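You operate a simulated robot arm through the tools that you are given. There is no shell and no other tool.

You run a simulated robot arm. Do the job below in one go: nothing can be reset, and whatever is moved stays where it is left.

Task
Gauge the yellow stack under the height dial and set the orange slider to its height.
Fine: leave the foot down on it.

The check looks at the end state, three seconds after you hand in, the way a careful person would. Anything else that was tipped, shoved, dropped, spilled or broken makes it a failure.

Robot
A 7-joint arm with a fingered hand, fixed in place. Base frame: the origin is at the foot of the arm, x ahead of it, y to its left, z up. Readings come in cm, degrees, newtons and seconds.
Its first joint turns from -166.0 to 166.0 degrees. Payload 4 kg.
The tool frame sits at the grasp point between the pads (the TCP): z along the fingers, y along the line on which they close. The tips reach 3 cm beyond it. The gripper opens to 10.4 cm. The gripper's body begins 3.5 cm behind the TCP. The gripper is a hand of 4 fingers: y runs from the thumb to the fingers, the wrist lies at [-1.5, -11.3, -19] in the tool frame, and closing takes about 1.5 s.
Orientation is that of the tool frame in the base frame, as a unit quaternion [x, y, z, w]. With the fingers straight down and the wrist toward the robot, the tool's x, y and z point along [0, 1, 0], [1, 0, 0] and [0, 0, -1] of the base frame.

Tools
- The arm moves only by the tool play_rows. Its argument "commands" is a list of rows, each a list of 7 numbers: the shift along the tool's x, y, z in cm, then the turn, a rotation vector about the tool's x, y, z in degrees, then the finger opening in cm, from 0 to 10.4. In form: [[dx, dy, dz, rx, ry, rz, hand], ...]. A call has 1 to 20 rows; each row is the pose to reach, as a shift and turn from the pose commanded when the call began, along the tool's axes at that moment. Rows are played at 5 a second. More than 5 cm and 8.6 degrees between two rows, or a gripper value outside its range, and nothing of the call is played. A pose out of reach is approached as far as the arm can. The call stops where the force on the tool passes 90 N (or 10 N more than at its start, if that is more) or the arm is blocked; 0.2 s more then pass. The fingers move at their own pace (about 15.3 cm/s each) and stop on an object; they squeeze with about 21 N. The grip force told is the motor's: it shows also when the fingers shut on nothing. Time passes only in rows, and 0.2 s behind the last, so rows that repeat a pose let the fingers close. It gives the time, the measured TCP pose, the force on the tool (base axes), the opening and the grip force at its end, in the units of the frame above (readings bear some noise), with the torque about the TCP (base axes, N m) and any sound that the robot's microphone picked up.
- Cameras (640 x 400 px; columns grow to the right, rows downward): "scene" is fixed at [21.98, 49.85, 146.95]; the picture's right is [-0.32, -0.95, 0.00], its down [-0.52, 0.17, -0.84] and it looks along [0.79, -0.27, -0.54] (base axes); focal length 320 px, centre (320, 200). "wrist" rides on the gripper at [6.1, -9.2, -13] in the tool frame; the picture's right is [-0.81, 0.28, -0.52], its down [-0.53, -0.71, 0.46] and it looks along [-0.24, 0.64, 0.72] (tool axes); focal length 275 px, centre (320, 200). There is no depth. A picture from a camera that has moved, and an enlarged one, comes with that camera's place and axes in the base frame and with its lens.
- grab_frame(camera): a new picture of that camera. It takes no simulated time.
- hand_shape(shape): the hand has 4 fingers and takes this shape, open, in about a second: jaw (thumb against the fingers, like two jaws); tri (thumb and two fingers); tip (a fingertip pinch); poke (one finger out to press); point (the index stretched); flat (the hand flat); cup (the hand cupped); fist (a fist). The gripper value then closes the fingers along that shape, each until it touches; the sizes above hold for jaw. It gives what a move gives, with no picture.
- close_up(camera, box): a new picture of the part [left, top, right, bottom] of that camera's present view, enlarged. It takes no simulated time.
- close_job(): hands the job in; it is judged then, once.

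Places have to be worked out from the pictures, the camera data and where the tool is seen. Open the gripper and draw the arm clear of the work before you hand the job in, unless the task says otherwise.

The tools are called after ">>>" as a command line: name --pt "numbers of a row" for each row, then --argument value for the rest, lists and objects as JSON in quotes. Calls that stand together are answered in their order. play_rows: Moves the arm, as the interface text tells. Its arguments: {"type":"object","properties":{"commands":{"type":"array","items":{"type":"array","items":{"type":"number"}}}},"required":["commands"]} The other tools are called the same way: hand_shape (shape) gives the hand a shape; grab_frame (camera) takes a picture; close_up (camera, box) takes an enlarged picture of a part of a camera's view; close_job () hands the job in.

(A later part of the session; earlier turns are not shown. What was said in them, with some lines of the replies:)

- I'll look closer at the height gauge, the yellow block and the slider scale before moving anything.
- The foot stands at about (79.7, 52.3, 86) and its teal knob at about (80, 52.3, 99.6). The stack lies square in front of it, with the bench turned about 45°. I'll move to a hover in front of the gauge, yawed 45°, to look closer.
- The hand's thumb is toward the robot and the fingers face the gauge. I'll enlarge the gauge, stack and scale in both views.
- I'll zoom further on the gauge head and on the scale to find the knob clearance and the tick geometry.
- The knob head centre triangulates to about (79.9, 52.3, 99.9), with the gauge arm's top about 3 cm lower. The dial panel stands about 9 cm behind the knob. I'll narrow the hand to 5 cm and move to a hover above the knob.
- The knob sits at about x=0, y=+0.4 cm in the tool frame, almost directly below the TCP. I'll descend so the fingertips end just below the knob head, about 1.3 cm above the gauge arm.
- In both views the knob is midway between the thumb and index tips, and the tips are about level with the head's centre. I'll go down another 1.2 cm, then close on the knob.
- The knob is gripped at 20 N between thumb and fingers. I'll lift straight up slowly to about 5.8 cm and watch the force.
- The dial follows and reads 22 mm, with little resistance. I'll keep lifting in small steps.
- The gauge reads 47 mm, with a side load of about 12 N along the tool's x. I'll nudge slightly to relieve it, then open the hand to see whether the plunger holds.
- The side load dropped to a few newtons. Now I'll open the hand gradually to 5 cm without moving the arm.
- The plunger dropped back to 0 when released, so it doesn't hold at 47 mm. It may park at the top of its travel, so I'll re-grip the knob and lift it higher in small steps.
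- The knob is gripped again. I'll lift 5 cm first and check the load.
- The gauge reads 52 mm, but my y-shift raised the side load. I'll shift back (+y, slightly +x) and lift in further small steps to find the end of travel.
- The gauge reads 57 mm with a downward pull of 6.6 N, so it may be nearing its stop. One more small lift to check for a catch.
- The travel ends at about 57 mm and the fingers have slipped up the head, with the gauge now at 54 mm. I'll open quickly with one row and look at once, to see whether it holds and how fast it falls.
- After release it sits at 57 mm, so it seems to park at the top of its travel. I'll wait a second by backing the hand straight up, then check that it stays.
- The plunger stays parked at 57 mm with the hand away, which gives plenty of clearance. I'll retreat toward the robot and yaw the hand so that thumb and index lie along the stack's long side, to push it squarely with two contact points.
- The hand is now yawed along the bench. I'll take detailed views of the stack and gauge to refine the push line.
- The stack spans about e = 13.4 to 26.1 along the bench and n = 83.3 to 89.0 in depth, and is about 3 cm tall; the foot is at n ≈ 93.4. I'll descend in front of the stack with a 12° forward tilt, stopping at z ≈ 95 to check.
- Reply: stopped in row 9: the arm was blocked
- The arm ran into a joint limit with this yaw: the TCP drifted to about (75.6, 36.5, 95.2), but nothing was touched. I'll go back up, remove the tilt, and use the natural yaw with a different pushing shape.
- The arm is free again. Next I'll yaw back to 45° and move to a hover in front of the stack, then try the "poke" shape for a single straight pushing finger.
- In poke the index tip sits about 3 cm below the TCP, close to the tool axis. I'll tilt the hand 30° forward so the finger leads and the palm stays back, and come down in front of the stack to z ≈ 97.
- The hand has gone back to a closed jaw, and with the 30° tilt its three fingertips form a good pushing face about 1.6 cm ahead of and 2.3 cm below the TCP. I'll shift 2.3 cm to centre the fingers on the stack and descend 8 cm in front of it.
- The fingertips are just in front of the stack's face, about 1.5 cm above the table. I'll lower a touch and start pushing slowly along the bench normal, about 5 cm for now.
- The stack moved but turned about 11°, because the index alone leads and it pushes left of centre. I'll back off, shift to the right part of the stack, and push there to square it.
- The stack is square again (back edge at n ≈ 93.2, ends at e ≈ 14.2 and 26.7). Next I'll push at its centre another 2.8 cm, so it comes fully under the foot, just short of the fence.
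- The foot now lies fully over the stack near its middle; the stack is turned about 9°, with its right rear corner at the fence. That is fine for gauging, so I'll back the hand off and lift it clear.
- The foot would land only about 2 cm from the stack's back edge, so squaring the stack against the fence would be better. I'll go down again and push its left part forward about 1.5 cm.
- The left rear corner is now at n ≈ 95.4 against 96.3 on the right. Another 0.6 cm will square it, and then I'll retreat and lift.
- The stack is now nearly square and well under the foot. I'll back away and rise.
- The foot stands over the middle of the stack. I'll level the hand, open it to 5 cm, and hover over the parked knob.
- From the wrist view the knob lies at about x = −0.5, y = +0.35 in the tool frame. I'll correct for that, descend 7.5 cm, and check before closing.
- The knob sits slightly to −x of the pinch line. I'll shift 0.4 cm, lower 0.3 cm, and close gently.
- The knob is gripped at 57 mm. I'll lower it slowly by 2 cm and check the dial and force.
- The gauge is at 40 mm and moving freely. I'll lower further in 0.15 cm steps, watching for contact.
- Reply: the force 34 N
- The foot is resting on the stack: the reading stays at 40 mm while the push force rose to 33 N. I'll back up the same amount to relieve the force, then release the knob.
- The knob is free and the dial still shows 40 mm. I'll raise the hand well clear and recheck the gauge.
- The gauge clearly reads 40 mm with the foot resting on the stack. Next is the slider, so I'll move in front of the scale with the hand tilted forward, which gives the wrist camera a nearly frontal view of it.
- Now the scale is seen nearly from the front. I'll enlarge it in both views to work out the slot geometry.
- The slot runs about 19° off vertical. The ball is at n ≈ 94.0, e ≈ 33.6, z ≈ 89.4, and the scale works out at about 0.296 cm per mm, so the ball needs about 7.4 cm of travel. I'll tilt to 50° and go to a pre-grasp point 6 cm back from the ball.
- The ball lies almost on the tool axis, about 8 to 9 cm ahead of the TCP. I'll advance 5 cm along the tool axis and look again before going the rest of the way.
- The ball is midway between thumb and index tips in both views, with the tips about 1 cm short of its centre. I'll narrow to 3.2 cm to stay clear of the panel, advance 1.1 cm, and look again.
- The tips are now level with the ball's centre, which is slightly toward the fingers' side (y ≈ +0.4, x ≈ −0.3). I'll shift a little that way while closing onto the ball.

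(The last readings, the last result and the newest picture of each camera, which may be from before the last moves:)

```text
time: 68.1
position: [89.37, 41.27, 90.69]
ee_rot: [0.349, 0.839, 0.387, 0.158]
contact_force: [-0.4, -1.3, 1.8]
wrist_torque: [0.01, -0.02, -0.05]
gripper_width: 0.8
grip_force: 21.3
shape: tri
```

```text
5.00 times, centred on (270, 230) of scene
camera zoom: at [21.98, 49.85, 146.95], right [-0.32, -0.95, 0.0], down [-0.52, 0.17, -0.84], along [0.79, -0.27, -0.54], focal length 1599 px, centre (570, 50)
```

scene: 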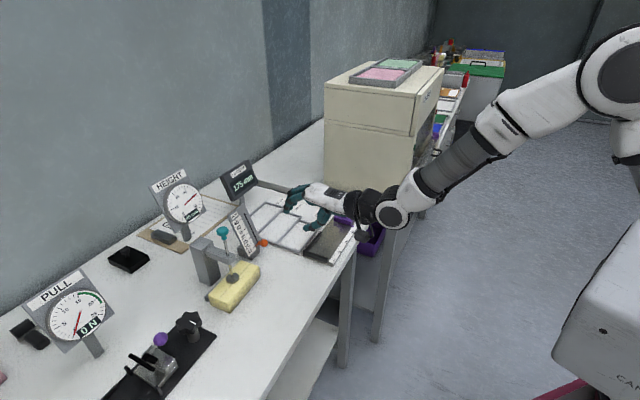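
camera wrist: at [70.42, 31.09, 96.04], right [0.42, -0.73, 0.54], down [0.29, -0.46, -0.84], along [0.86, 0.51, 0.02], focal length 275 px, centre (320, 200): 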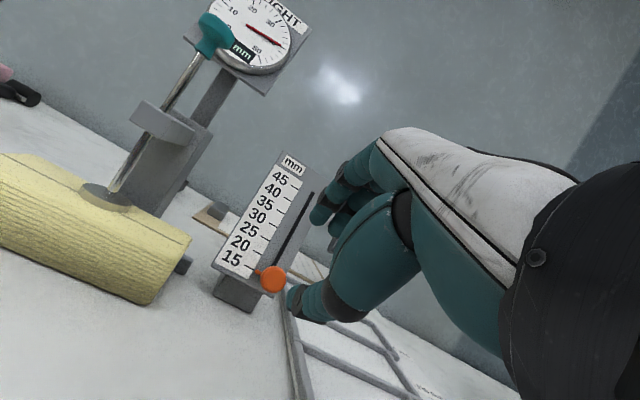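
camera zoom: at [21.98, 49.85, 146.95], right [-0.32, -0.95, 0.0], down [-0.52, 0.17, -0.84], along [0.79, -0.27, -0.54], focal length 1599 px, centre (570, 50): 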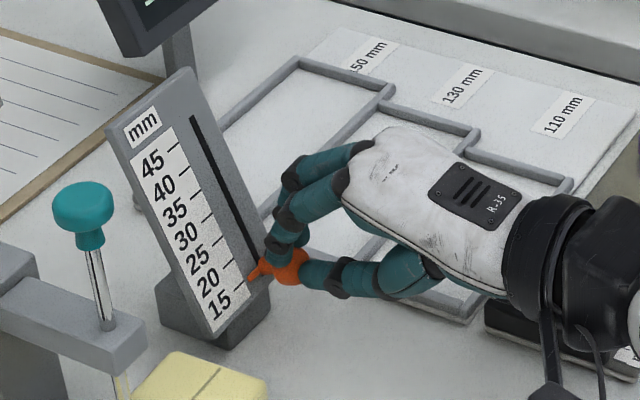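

The ball is held between the index from above and the thumb from the front, with a firm grip. I'll move 1.5 cm along the slot direction as a test.

>>> play_rows --pt "0 0.28 -0.11 0 0 0 0.5" --pt "0 0.56 -0.22 0 0 0 0.5" --pt "0 0.84 -0.32 0 0 0 0.5" --pt "0 1.12 -0.43 0 0 0 0.5" --pt "0 1.4 -0.54 0 0 0 0.5"

>>> close_up --camera "wrist" --box '[200, 150, 380, 350]'

>>> close_up --camera "scene" --box '[220, 190, 320, 270]'

```text
time: 69.3
position: [89.79, 41.71, 92.21]
ee_rot: [0.348, 0.839, 0.389, 0.158]
contact_force: [3.4, 6.0, -2.0]
wrist_torque: [0.11, -0.05, -0.01]
gripper_width: 0.74
grip_force: 20.8
shape: tri
```

```text
2.00 times, centred on (290, 250) of wrist
camera zoom: at [74.29, 34.77, 93.53], right [0.42, -0.73, 0.54], down [0.29, -0.45, -0.84], along [0.86, 0.51, 0.02], focal length 551 px, centre (380, 100)
```

zoom: 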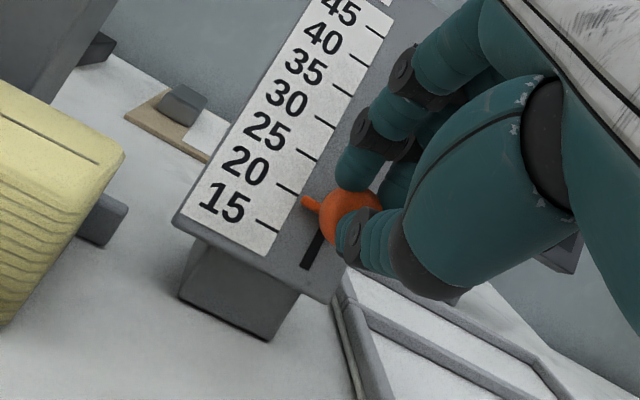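

```text
5.00 times, centred on (270, 230) of scene
camera zoom: at [21.98, 49.85, 146.95], right [-0.32, -0.95, 0.0], down [-0.52, 0.17, -0.84], along [0.79, -0.27, -0.54], focal length 1599 px, centre (570, 50)
```

zoom: 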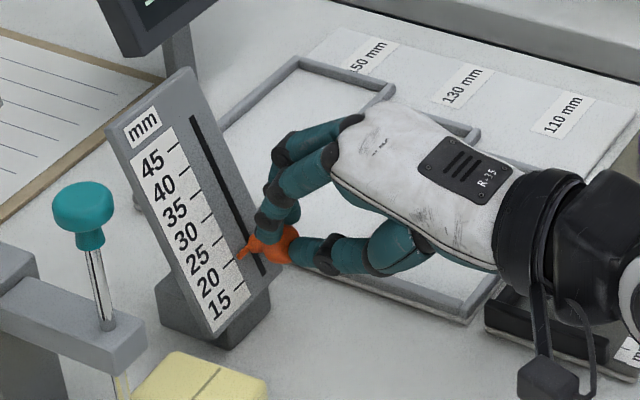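

The slider moves with the hand; the pointer went up by about 5 mm on the scale. There's a slight pull toward the panel, so I'll adjust the slope a little and move another 3 cm.

>>> play_rows --pt "0 0.4 -0.08 0 0 0 0.5" --pt "0 0.78 -0.2 0 0 0 0.5" --pt "0 1.16 -0.33 0 0 0 0.5" --pt "0 1.54 -0.46 0 0 0 0.5" --pt "0 1.92 -0.6 0 0 0 0.5" --pt "0 2.3 -0.73 0 0 0 0.5" --pt "0 2.65 -0.85 0 0 0 0.5" --pt "0 2.9 -0.92 0 0 0 0.5"

>>> close_up --camera "wrist" --box '[200, 150, 380, 350]'

>>> close_up --camera "scene" --box '[220, 190, 320, 270]'

```text
time: 71.1
position: [90.62, 42.34, 95.07]
ee_rot: [0.348, 0.838, 0.389, 0.159]
contact_force: [-5.8, -7.1, 3.6]
wrist_torque: [-0.1, 0.06, -0.07]
gripper_width: 0.76
grip_force: 21.4
shape: tri
```

```text
2.00 times, centred on (290, 250) of wrist
camera zoom: at [75.08, 35.58, 96.47], right [0.42, -0.73, 0.54], down [0.29, -0.45, -0.84], along [0.86, 0.51, 0.02], focal length 551 px, centre (380, 100)
```

zoom: 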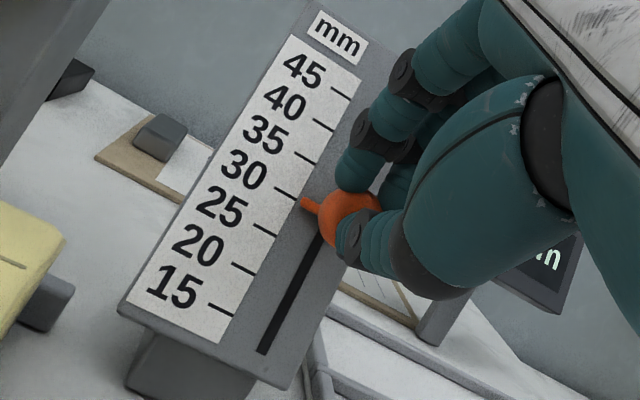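

```text
5.00 times, centred on (270, 230) of scene
camera zoom: at [21.98, 49.85, 146.95], right [-0.32, -0.95, 0.0], down [-0.52, 0.17, -0.84], along [0.79, -0.27, -0.54], focal length 1599 px, centre (570, 50)
```

zoom: 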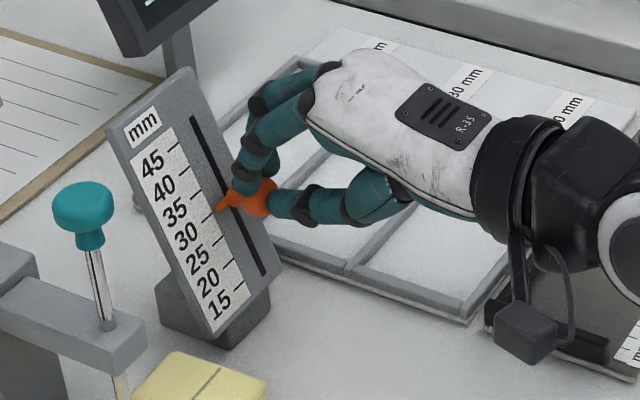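

The pointer now reads about 29–30. The load has reversed slightly, so I overcorrected toward the panel; I'll back off a hair and move another 2.9 cm.

>>> play_rows --pt "0 0.3 -0.25 0 0 0 0.5" --pt "0 0.65 -0.4 0 0 0 0.5" --pt "0 1.0 -0.53 0 0 0 0.5" --pt "0 1.35 -0.66 0 0 0 0.5" --pt "0 1.7 -0.8 0 0 0 0.5" --pt "0 2.05 -0.93 0 0 0 0.5" --pt "0 2.35 -1.05 0 0 0 0.5" --pt "0 2.61 -1.15 0 0 0 0.5" --pt "0 2.61 -1.15 0 0 0 0.5"

>>> close_up --camera "wrist" --box '[220, 180, 340, 300]'

>>> close_up --camera "scene" --box '[220, 190, 290, 260]'

```text
time: 73.1
position: [91.29, 43.12, 97.73]
ee_rot: [0.349, 0.838, 0.388, 0.159]
contact_force: [5.1, 6.4, -3.0]
wrist_torque: [0.12, -0.06, -0.01]
gripper_width: 0.73
grip_force: 21.2
shape: tri
```

```text
3.33 times, centred on (280, 240) of wrist
camera zoom: at [75.74, 36.16, 99.17], right [0.42, -0.73, 0.54], down [0.29, -0.46, -0.84], along [0.86, 0.51, 0.02], focal length 918 px, centre (453, 67)
```

zoom: 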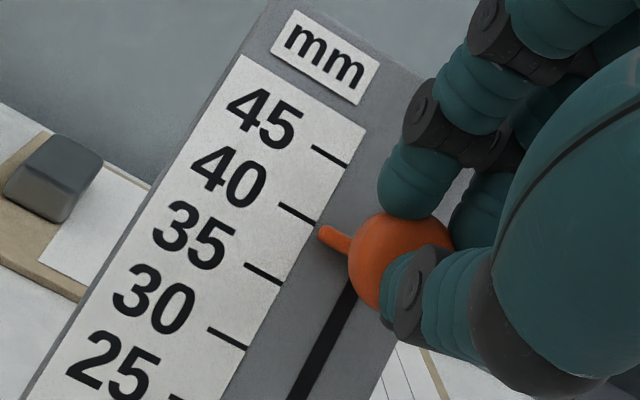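

```text
5.71 times, centred on (255, 225) of scene
camera zoom: at [21.98, 49.85, 146.95], right [-0.32, -0.95, 0.0], down [-0.52, 0.17, -0.84], along [0.79, -0.27, -0.54], focal length 1828 px, centre (691, 57)
```

zoom: 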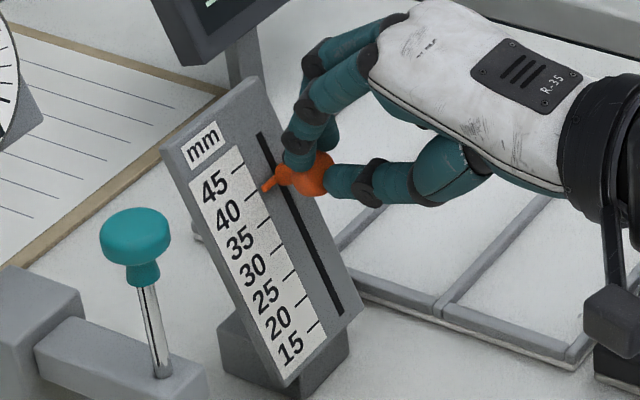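

The pointer is near 40 now. I'll zoom in tighter on the pointer and the 40 tick in both cameras.

>>> close_up --camera "wrist" --box '[255, 205, 305, 255]'

>>> close_up --camera "scene" --box '[240, 205, 275, 235]'

```text
8.00 times, centred on (280, 230) of wrist
camera zoom: at [75.74, 36.16, 99.17], right [0.42, -0.73, 0.54], down [0.29, -0.46, -0.84], along [0.86, 0.51, 0.02], focal length 2202 px, centre (640, -40)
```

zoom: 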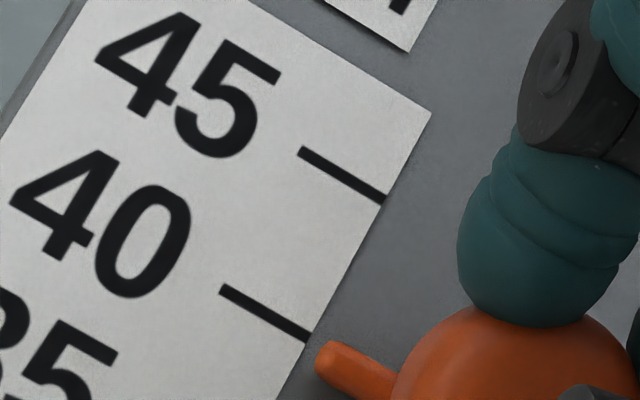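

```text
13.33 times, centred on (258, 220) of scene
camera zoom: at [21.98, 49.85, 146.95], right [-0.32, -0.95, 0.0], down [-0.52, 0.17, -0.84], along [0.79, -0.27, -0.54], focal length 4264 px, centre (1153, -67)
```

zoom: 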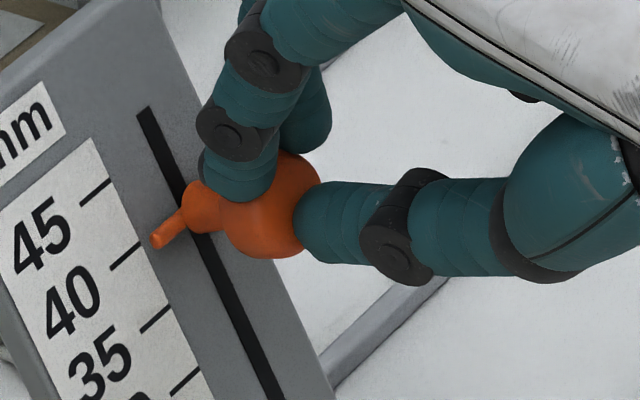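

Both views put the pointer about 0.3–0.4 mm below the 40 tick after allowing for parallax. I'll nudge 0.11 cm up the slot and read again.

>>> play_rows --pt "0 0.08 0.01 0 0 0 0.5" --pt "0 0.16 0.03 0 0 0 0.5" --pt "0 0.16 0.03 0 0 0 0.5"

>>> close_up --camera "wrist" --box '[255, 205, 305, 255]'

>>> close_up --camera "scene" --box '[240, 205, 275, 235]'

```text
time: 73.9
position: [91.26, 43.08, 97.94]
ee_rot: [0.348, 0.838, 0.388, 0.159]
contact_force: [1.8, 3.0, -1.0]
wrist_torque: [0.03, -0.01, -0.04]
gripper_width: 0.74
grip_force: 21.4
shape: tri
```

```text
8.00 times, centred on (280, 230) of wrist
camera zoom: at [75.79, 36.2, 99.31], right [0.42, -0.73, 0.54], down [0.29, -0.46, -0.84], along [0.86, 0.51, 0.02], focal length 2202 px, centre (640, -40)
```

zoom: 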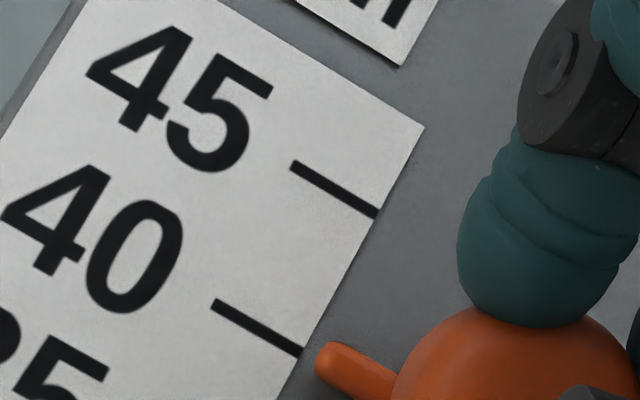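

```text
13.33 times, centred on (258, 220) of scene
camera zoom: at [21.98, 49.85, 146.95], right [-0.32, -0.95, 0.0], down [-0.52, 0.17, -0.84], along [0.79, -0.27, -0.54], focal length 4264 px, centre (1153, -67)
```

zoom: 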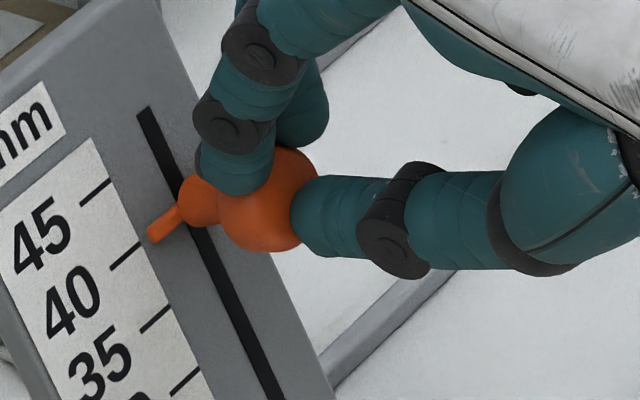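

The pointer is now at 40 within about 0.1–0.2 mm in both views. I'll open the fingers gradually without moving the arm and check that the slider stays.

>>> play_rows --pt "0 0 0 0 0 0 1.2" --pt "0 0 0 0 0 0 1.8" --pt "0 0 0 0 0 0 2.4" --pt "0 0 0 0 0 0 3" --pt "0 0 0 0 0 0 3"

>>> close_up --camera "wrist" --box '[240, 190, 320, 270]'

>>> close_up --camera "scene" --box '[235, 200, 285, 240]'

```text
time: 75.1
position: [91.22, 43.1, 97.88]
ee_rot: [0.348, 0.838, 0.389, 0.158]
contact_force: [-0.2, -0.3, 0.8]
wrist_torque: [0.01, -0.01, -0.04]
gripper_width: 2.74
grip_force: 0.1
shape: tri
```

```text
5.00 times, centred on (280, 230) of wrist
camera zoom: at [75.78, 36.19, 99.31], right [0.42, -0.73, 0.54], down [0.29, -0.46, -0.84], along [0.86, 0.51, 0.02], focal length 1376 px, centre (520, 50)
```

zoom: 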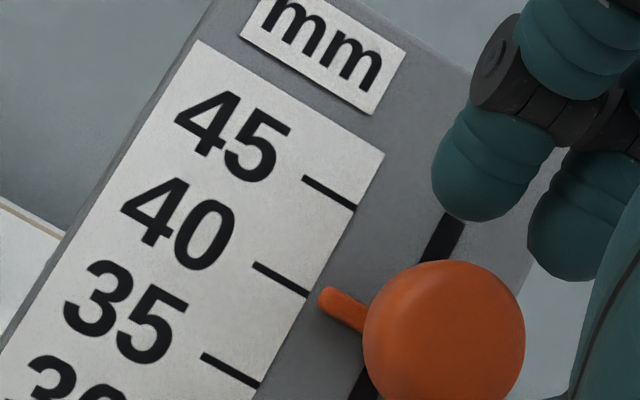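

```text
10.00 times, centred on (260, 220) of scene
camera zoom: at [21.98, 49.85, 146.95], right [-0.32, -0.95, 0.0], down [-0.52, 0.17, -0.84], along [0.79, -0.27, -0.54], focal length 3198 px, centre (920, 0)
```

zoom: 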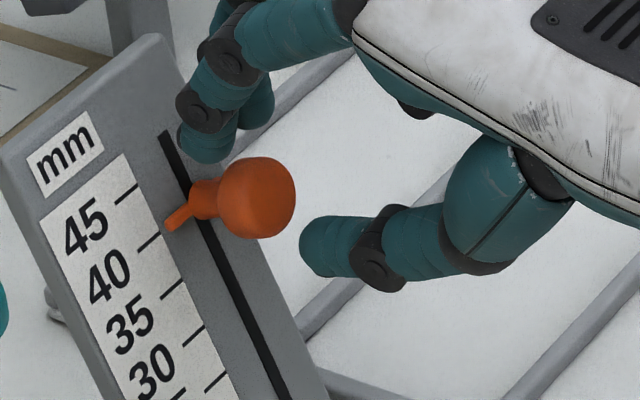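

The slider stayed put when released. I'll retreat along the tool axis, widening slightly once clear of the panel, and then view the scale unobstructed.

>>> play_rows --pt "0 0 -0.4 0 0 0 3" --pt "0 0 -0.8 0 0 0 3.5" --pt "0 0 -1.4 0 0 0 4" --pt "0 0 -2.4 0 0 0 4.5" --pt "0 0 -4 0 0 0 4.5" --pt "0 0 -6 0 0 0 4.5" --pt "0 0 -8 0 0 0 4.5" --pt "0 0 -8 0 0 0 4.5"

>>> close_up --camera "wrist" --box '[220, 160, 320, 290]'

>>> close_up --camera "scene" --box '[240, 205, 275, 235]'

>>> grab_frame --camera "wrist"

```text
time: 76.9
position: [87.24, 38.78, 103.01]
ee_rot: [0.348, 0.838, 0.389, 0.157]
contact_force: [0.0, -0.3, -0.3]
wrist_torque: [0.01, 0.01, 0.01]
gripper_width: 4.09
grip_force: 0.1
shape: jaw
```

```text
3.08 times, centred on (270, 225) of wrist
camera zoom: at [71.55, 31.94, 104.4], right [0.42, -0.73, 0.54], down [0.29, -0.46, -0.84], along [0.86, 0.51, 0.02], focal length 847 px, centre (474, 123)
```

zoom: 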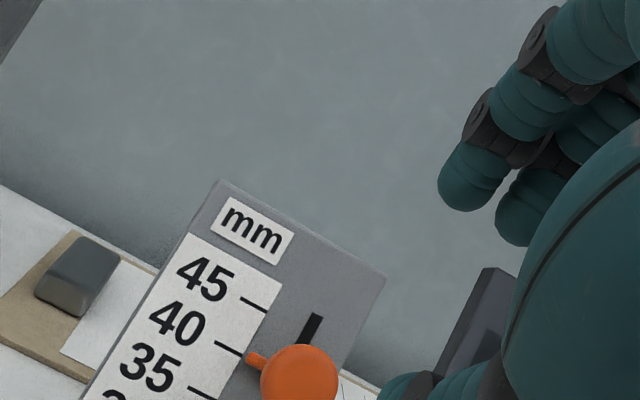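

```text
13.33 times, centred on (258, 220) of scene
camera zoom: at [21.98, 49.85, 146.95], right [-0.32, -0.95, 0.0], down [-0.52, 0.17, -0.84], along [0.79, -0.27, -0.54], focal length 4264 px, centre (1153, -67)
```

zoom: 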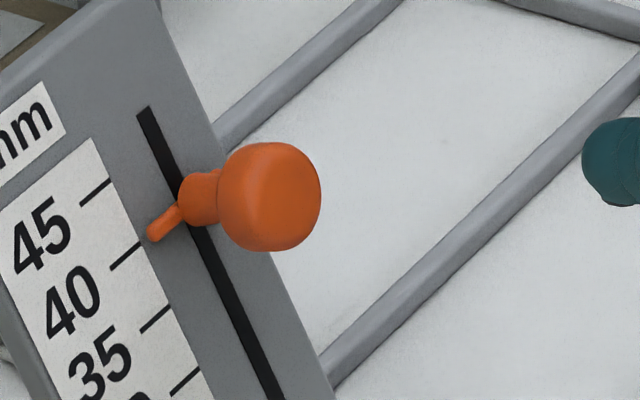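

```text
taken
camera wrist: at [71.55, 31.94, 104.4], right [0.42, -0.73, 0.54], down [0.29, -0.46, -0.84], along [0.86, 0.51, 0.02], focal length 275 px, centre (320, 200)
```

wrist: 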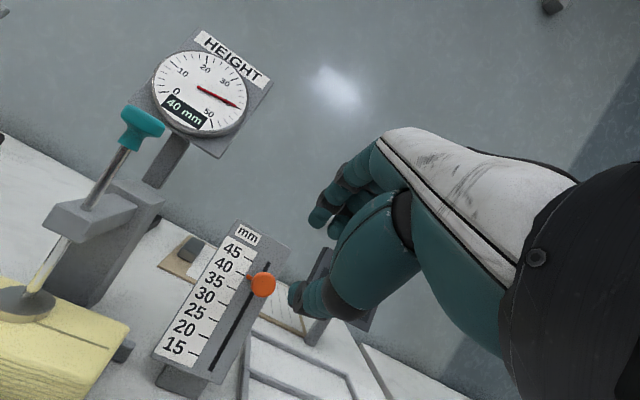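

The wrist camera now looks almost exactly along the panel normal, so it reads without parallax. I'll zoom tightly on the pointer and tick.

>>> close_up --camera "wrist" --box '[225, 245, 275, 295]'

>>> close_up --camera "wrist" --box '[150, 220, 290, 370]'

>>> close_up --camera "wrist" --box '[140, 30, 280, 170]'

```text
8.00 times, centred on (250, 270) of wrist
camera zoom: at [71.55, 31.94, 104.4], right [0.42, -0.73, 0.54], down [0.29, -0.46, -0.84], along [0.86, 0.51, 0.02], focal length 2202 px, centre (880, -360)
```

zoom: 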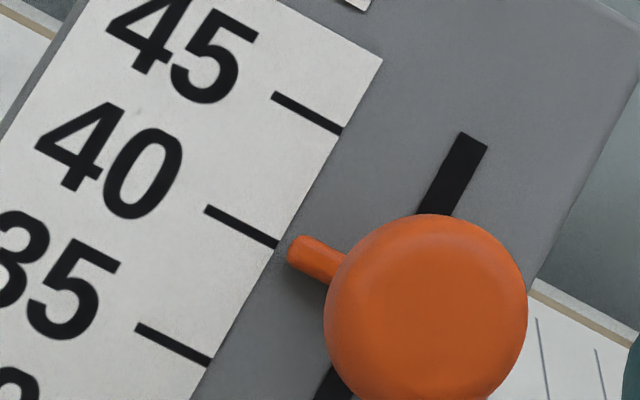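

```text
2.67 times, centred on (220, 295) of wrist
camera zoom: at [71.55, 31.94, 104.4], right [0.42, -0.73, 0.54], down [0.29, -0.46, -0.84], along [0.86, 0.51, 0.02], focal length 734 px, centre (587, -53)
```

zoom: 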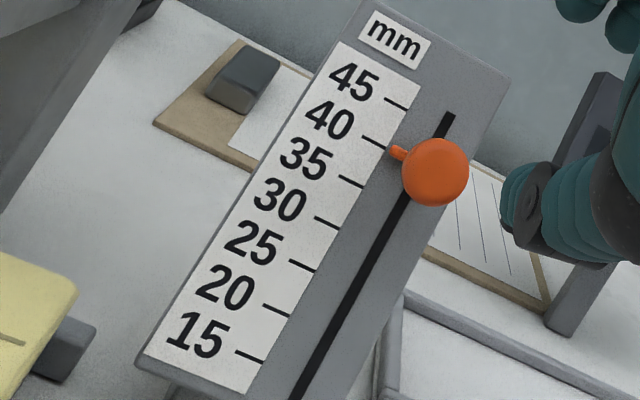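

```text
2.86 times, centred on (210, 100) of wrist
camera zoom: at [71.55, 31.94, 104.4], right [0.42, -0.73, 0.54], down [0.29, -0.46, -0.84], along [0.86, 0.51, 0.02], focal length 786 px, centre (634, 486)
```

zoom: 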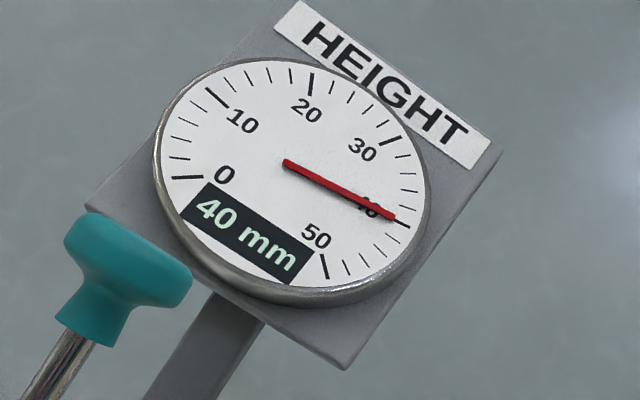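

Read along the panel normal, the pointer is at 40.1 mm, and the dial reads 40 mm with the foot on the stack. I'll open the hand and draw the arm up and back, clear of the bench.

>>> play_rows --pt "0 0.3 -3.4 0 0 0 5" --pt "0 0.6 -6.8 3 0 0 6" --pt "0 0.9 -10.2 8 0 0 8" --pt "0 1.2 -13.6 14 0 0 10" --pt "0 2.5 -17 20 0 0 10" --pt "0 4.5 -20.5 26 0 0 10" --pt "0 6 -23 30 0 0 10" --pt "0 6 -23 30 0 0 10"

>>> grab_frame --camera "scene"

>>> close_up --camera "scene" --box '[130, 150, 310, 330]'

>>> close_up --camera "scene" --box '[240, 205, 275, 235]'

```text
time: 78.7
position: [77.26, 29.1, 122.3]
ee_rot: [0.378, 0.91, 0.158, 0.063]
contact_force: [0.5, 0.3, -0.4]
wrist_torque: [0.01, 0.01, -0.02]
gripper_width: 9.24
grip_force: 0.0
shape: jaw
```

```text
taken
```

scene: 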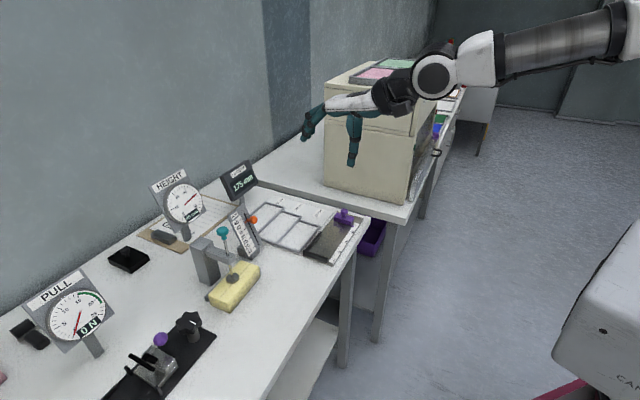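

```text
2.22 times, centred on (220, 240) of scene
camera zoom: at [21.98, 49.85, 146.95], right [-0.32, -0.95, 0.0], down [-0.52, 0.17, -0.84], along [0.79, -0.27, -0.54], focal length 711 px, centre (542, 111)
```

zoom: 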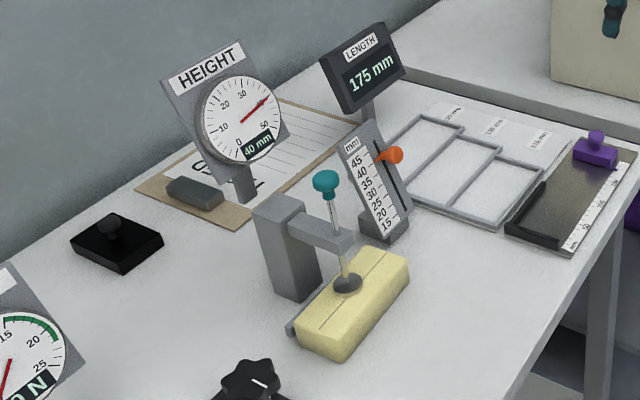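

```text
13.33 times, centred on (258, 220) of scene
camera zoom: at [21.98, 49.85, 146.95], right [-0.32, -0.95, 0.0], down [-0.52, 0.17, -0.84], along [0.79, -0.27, -0.54], focal length 4264 px, centre (1153, -67)
```

zoom: 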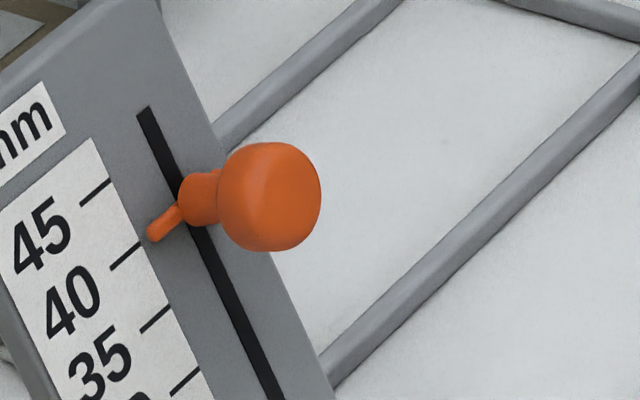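

The arm is clear and the hand open. The foot rests on the stack with the dial at 40 mm, the slider pointer sits at 40, and nothing else has moved, so I'm handing in.

>>> close_job

```text
The job is handed in.
```

The yellow stack measures 40 mm under the height dial, and the orange slider is set to match. Read straight on, its pointer sits at about 40.1 mm.

- **Gauge:** The foot is resting on the stack, and the stack sits nearly square to the gauge's fence, just short of it. I raised the foot to its top position, where it stays up by itself, and slid the stack under it. Then I lowered the foot by its knob until it touched. The dial still read 40 mm after I let go.
- **Slider:** It stayed in place when I released it and hadn't moved after the arm pulled back.
- **Surroundings:** In the last pictures, nothing else on the bench looks moved or knocked over. The hand is open and the arm is clear of the bench.

On the first try I let go of the foot at 47 mm and it dropped back to the table, before the stack was under it. The dial went back to 0, and I saw no damage.
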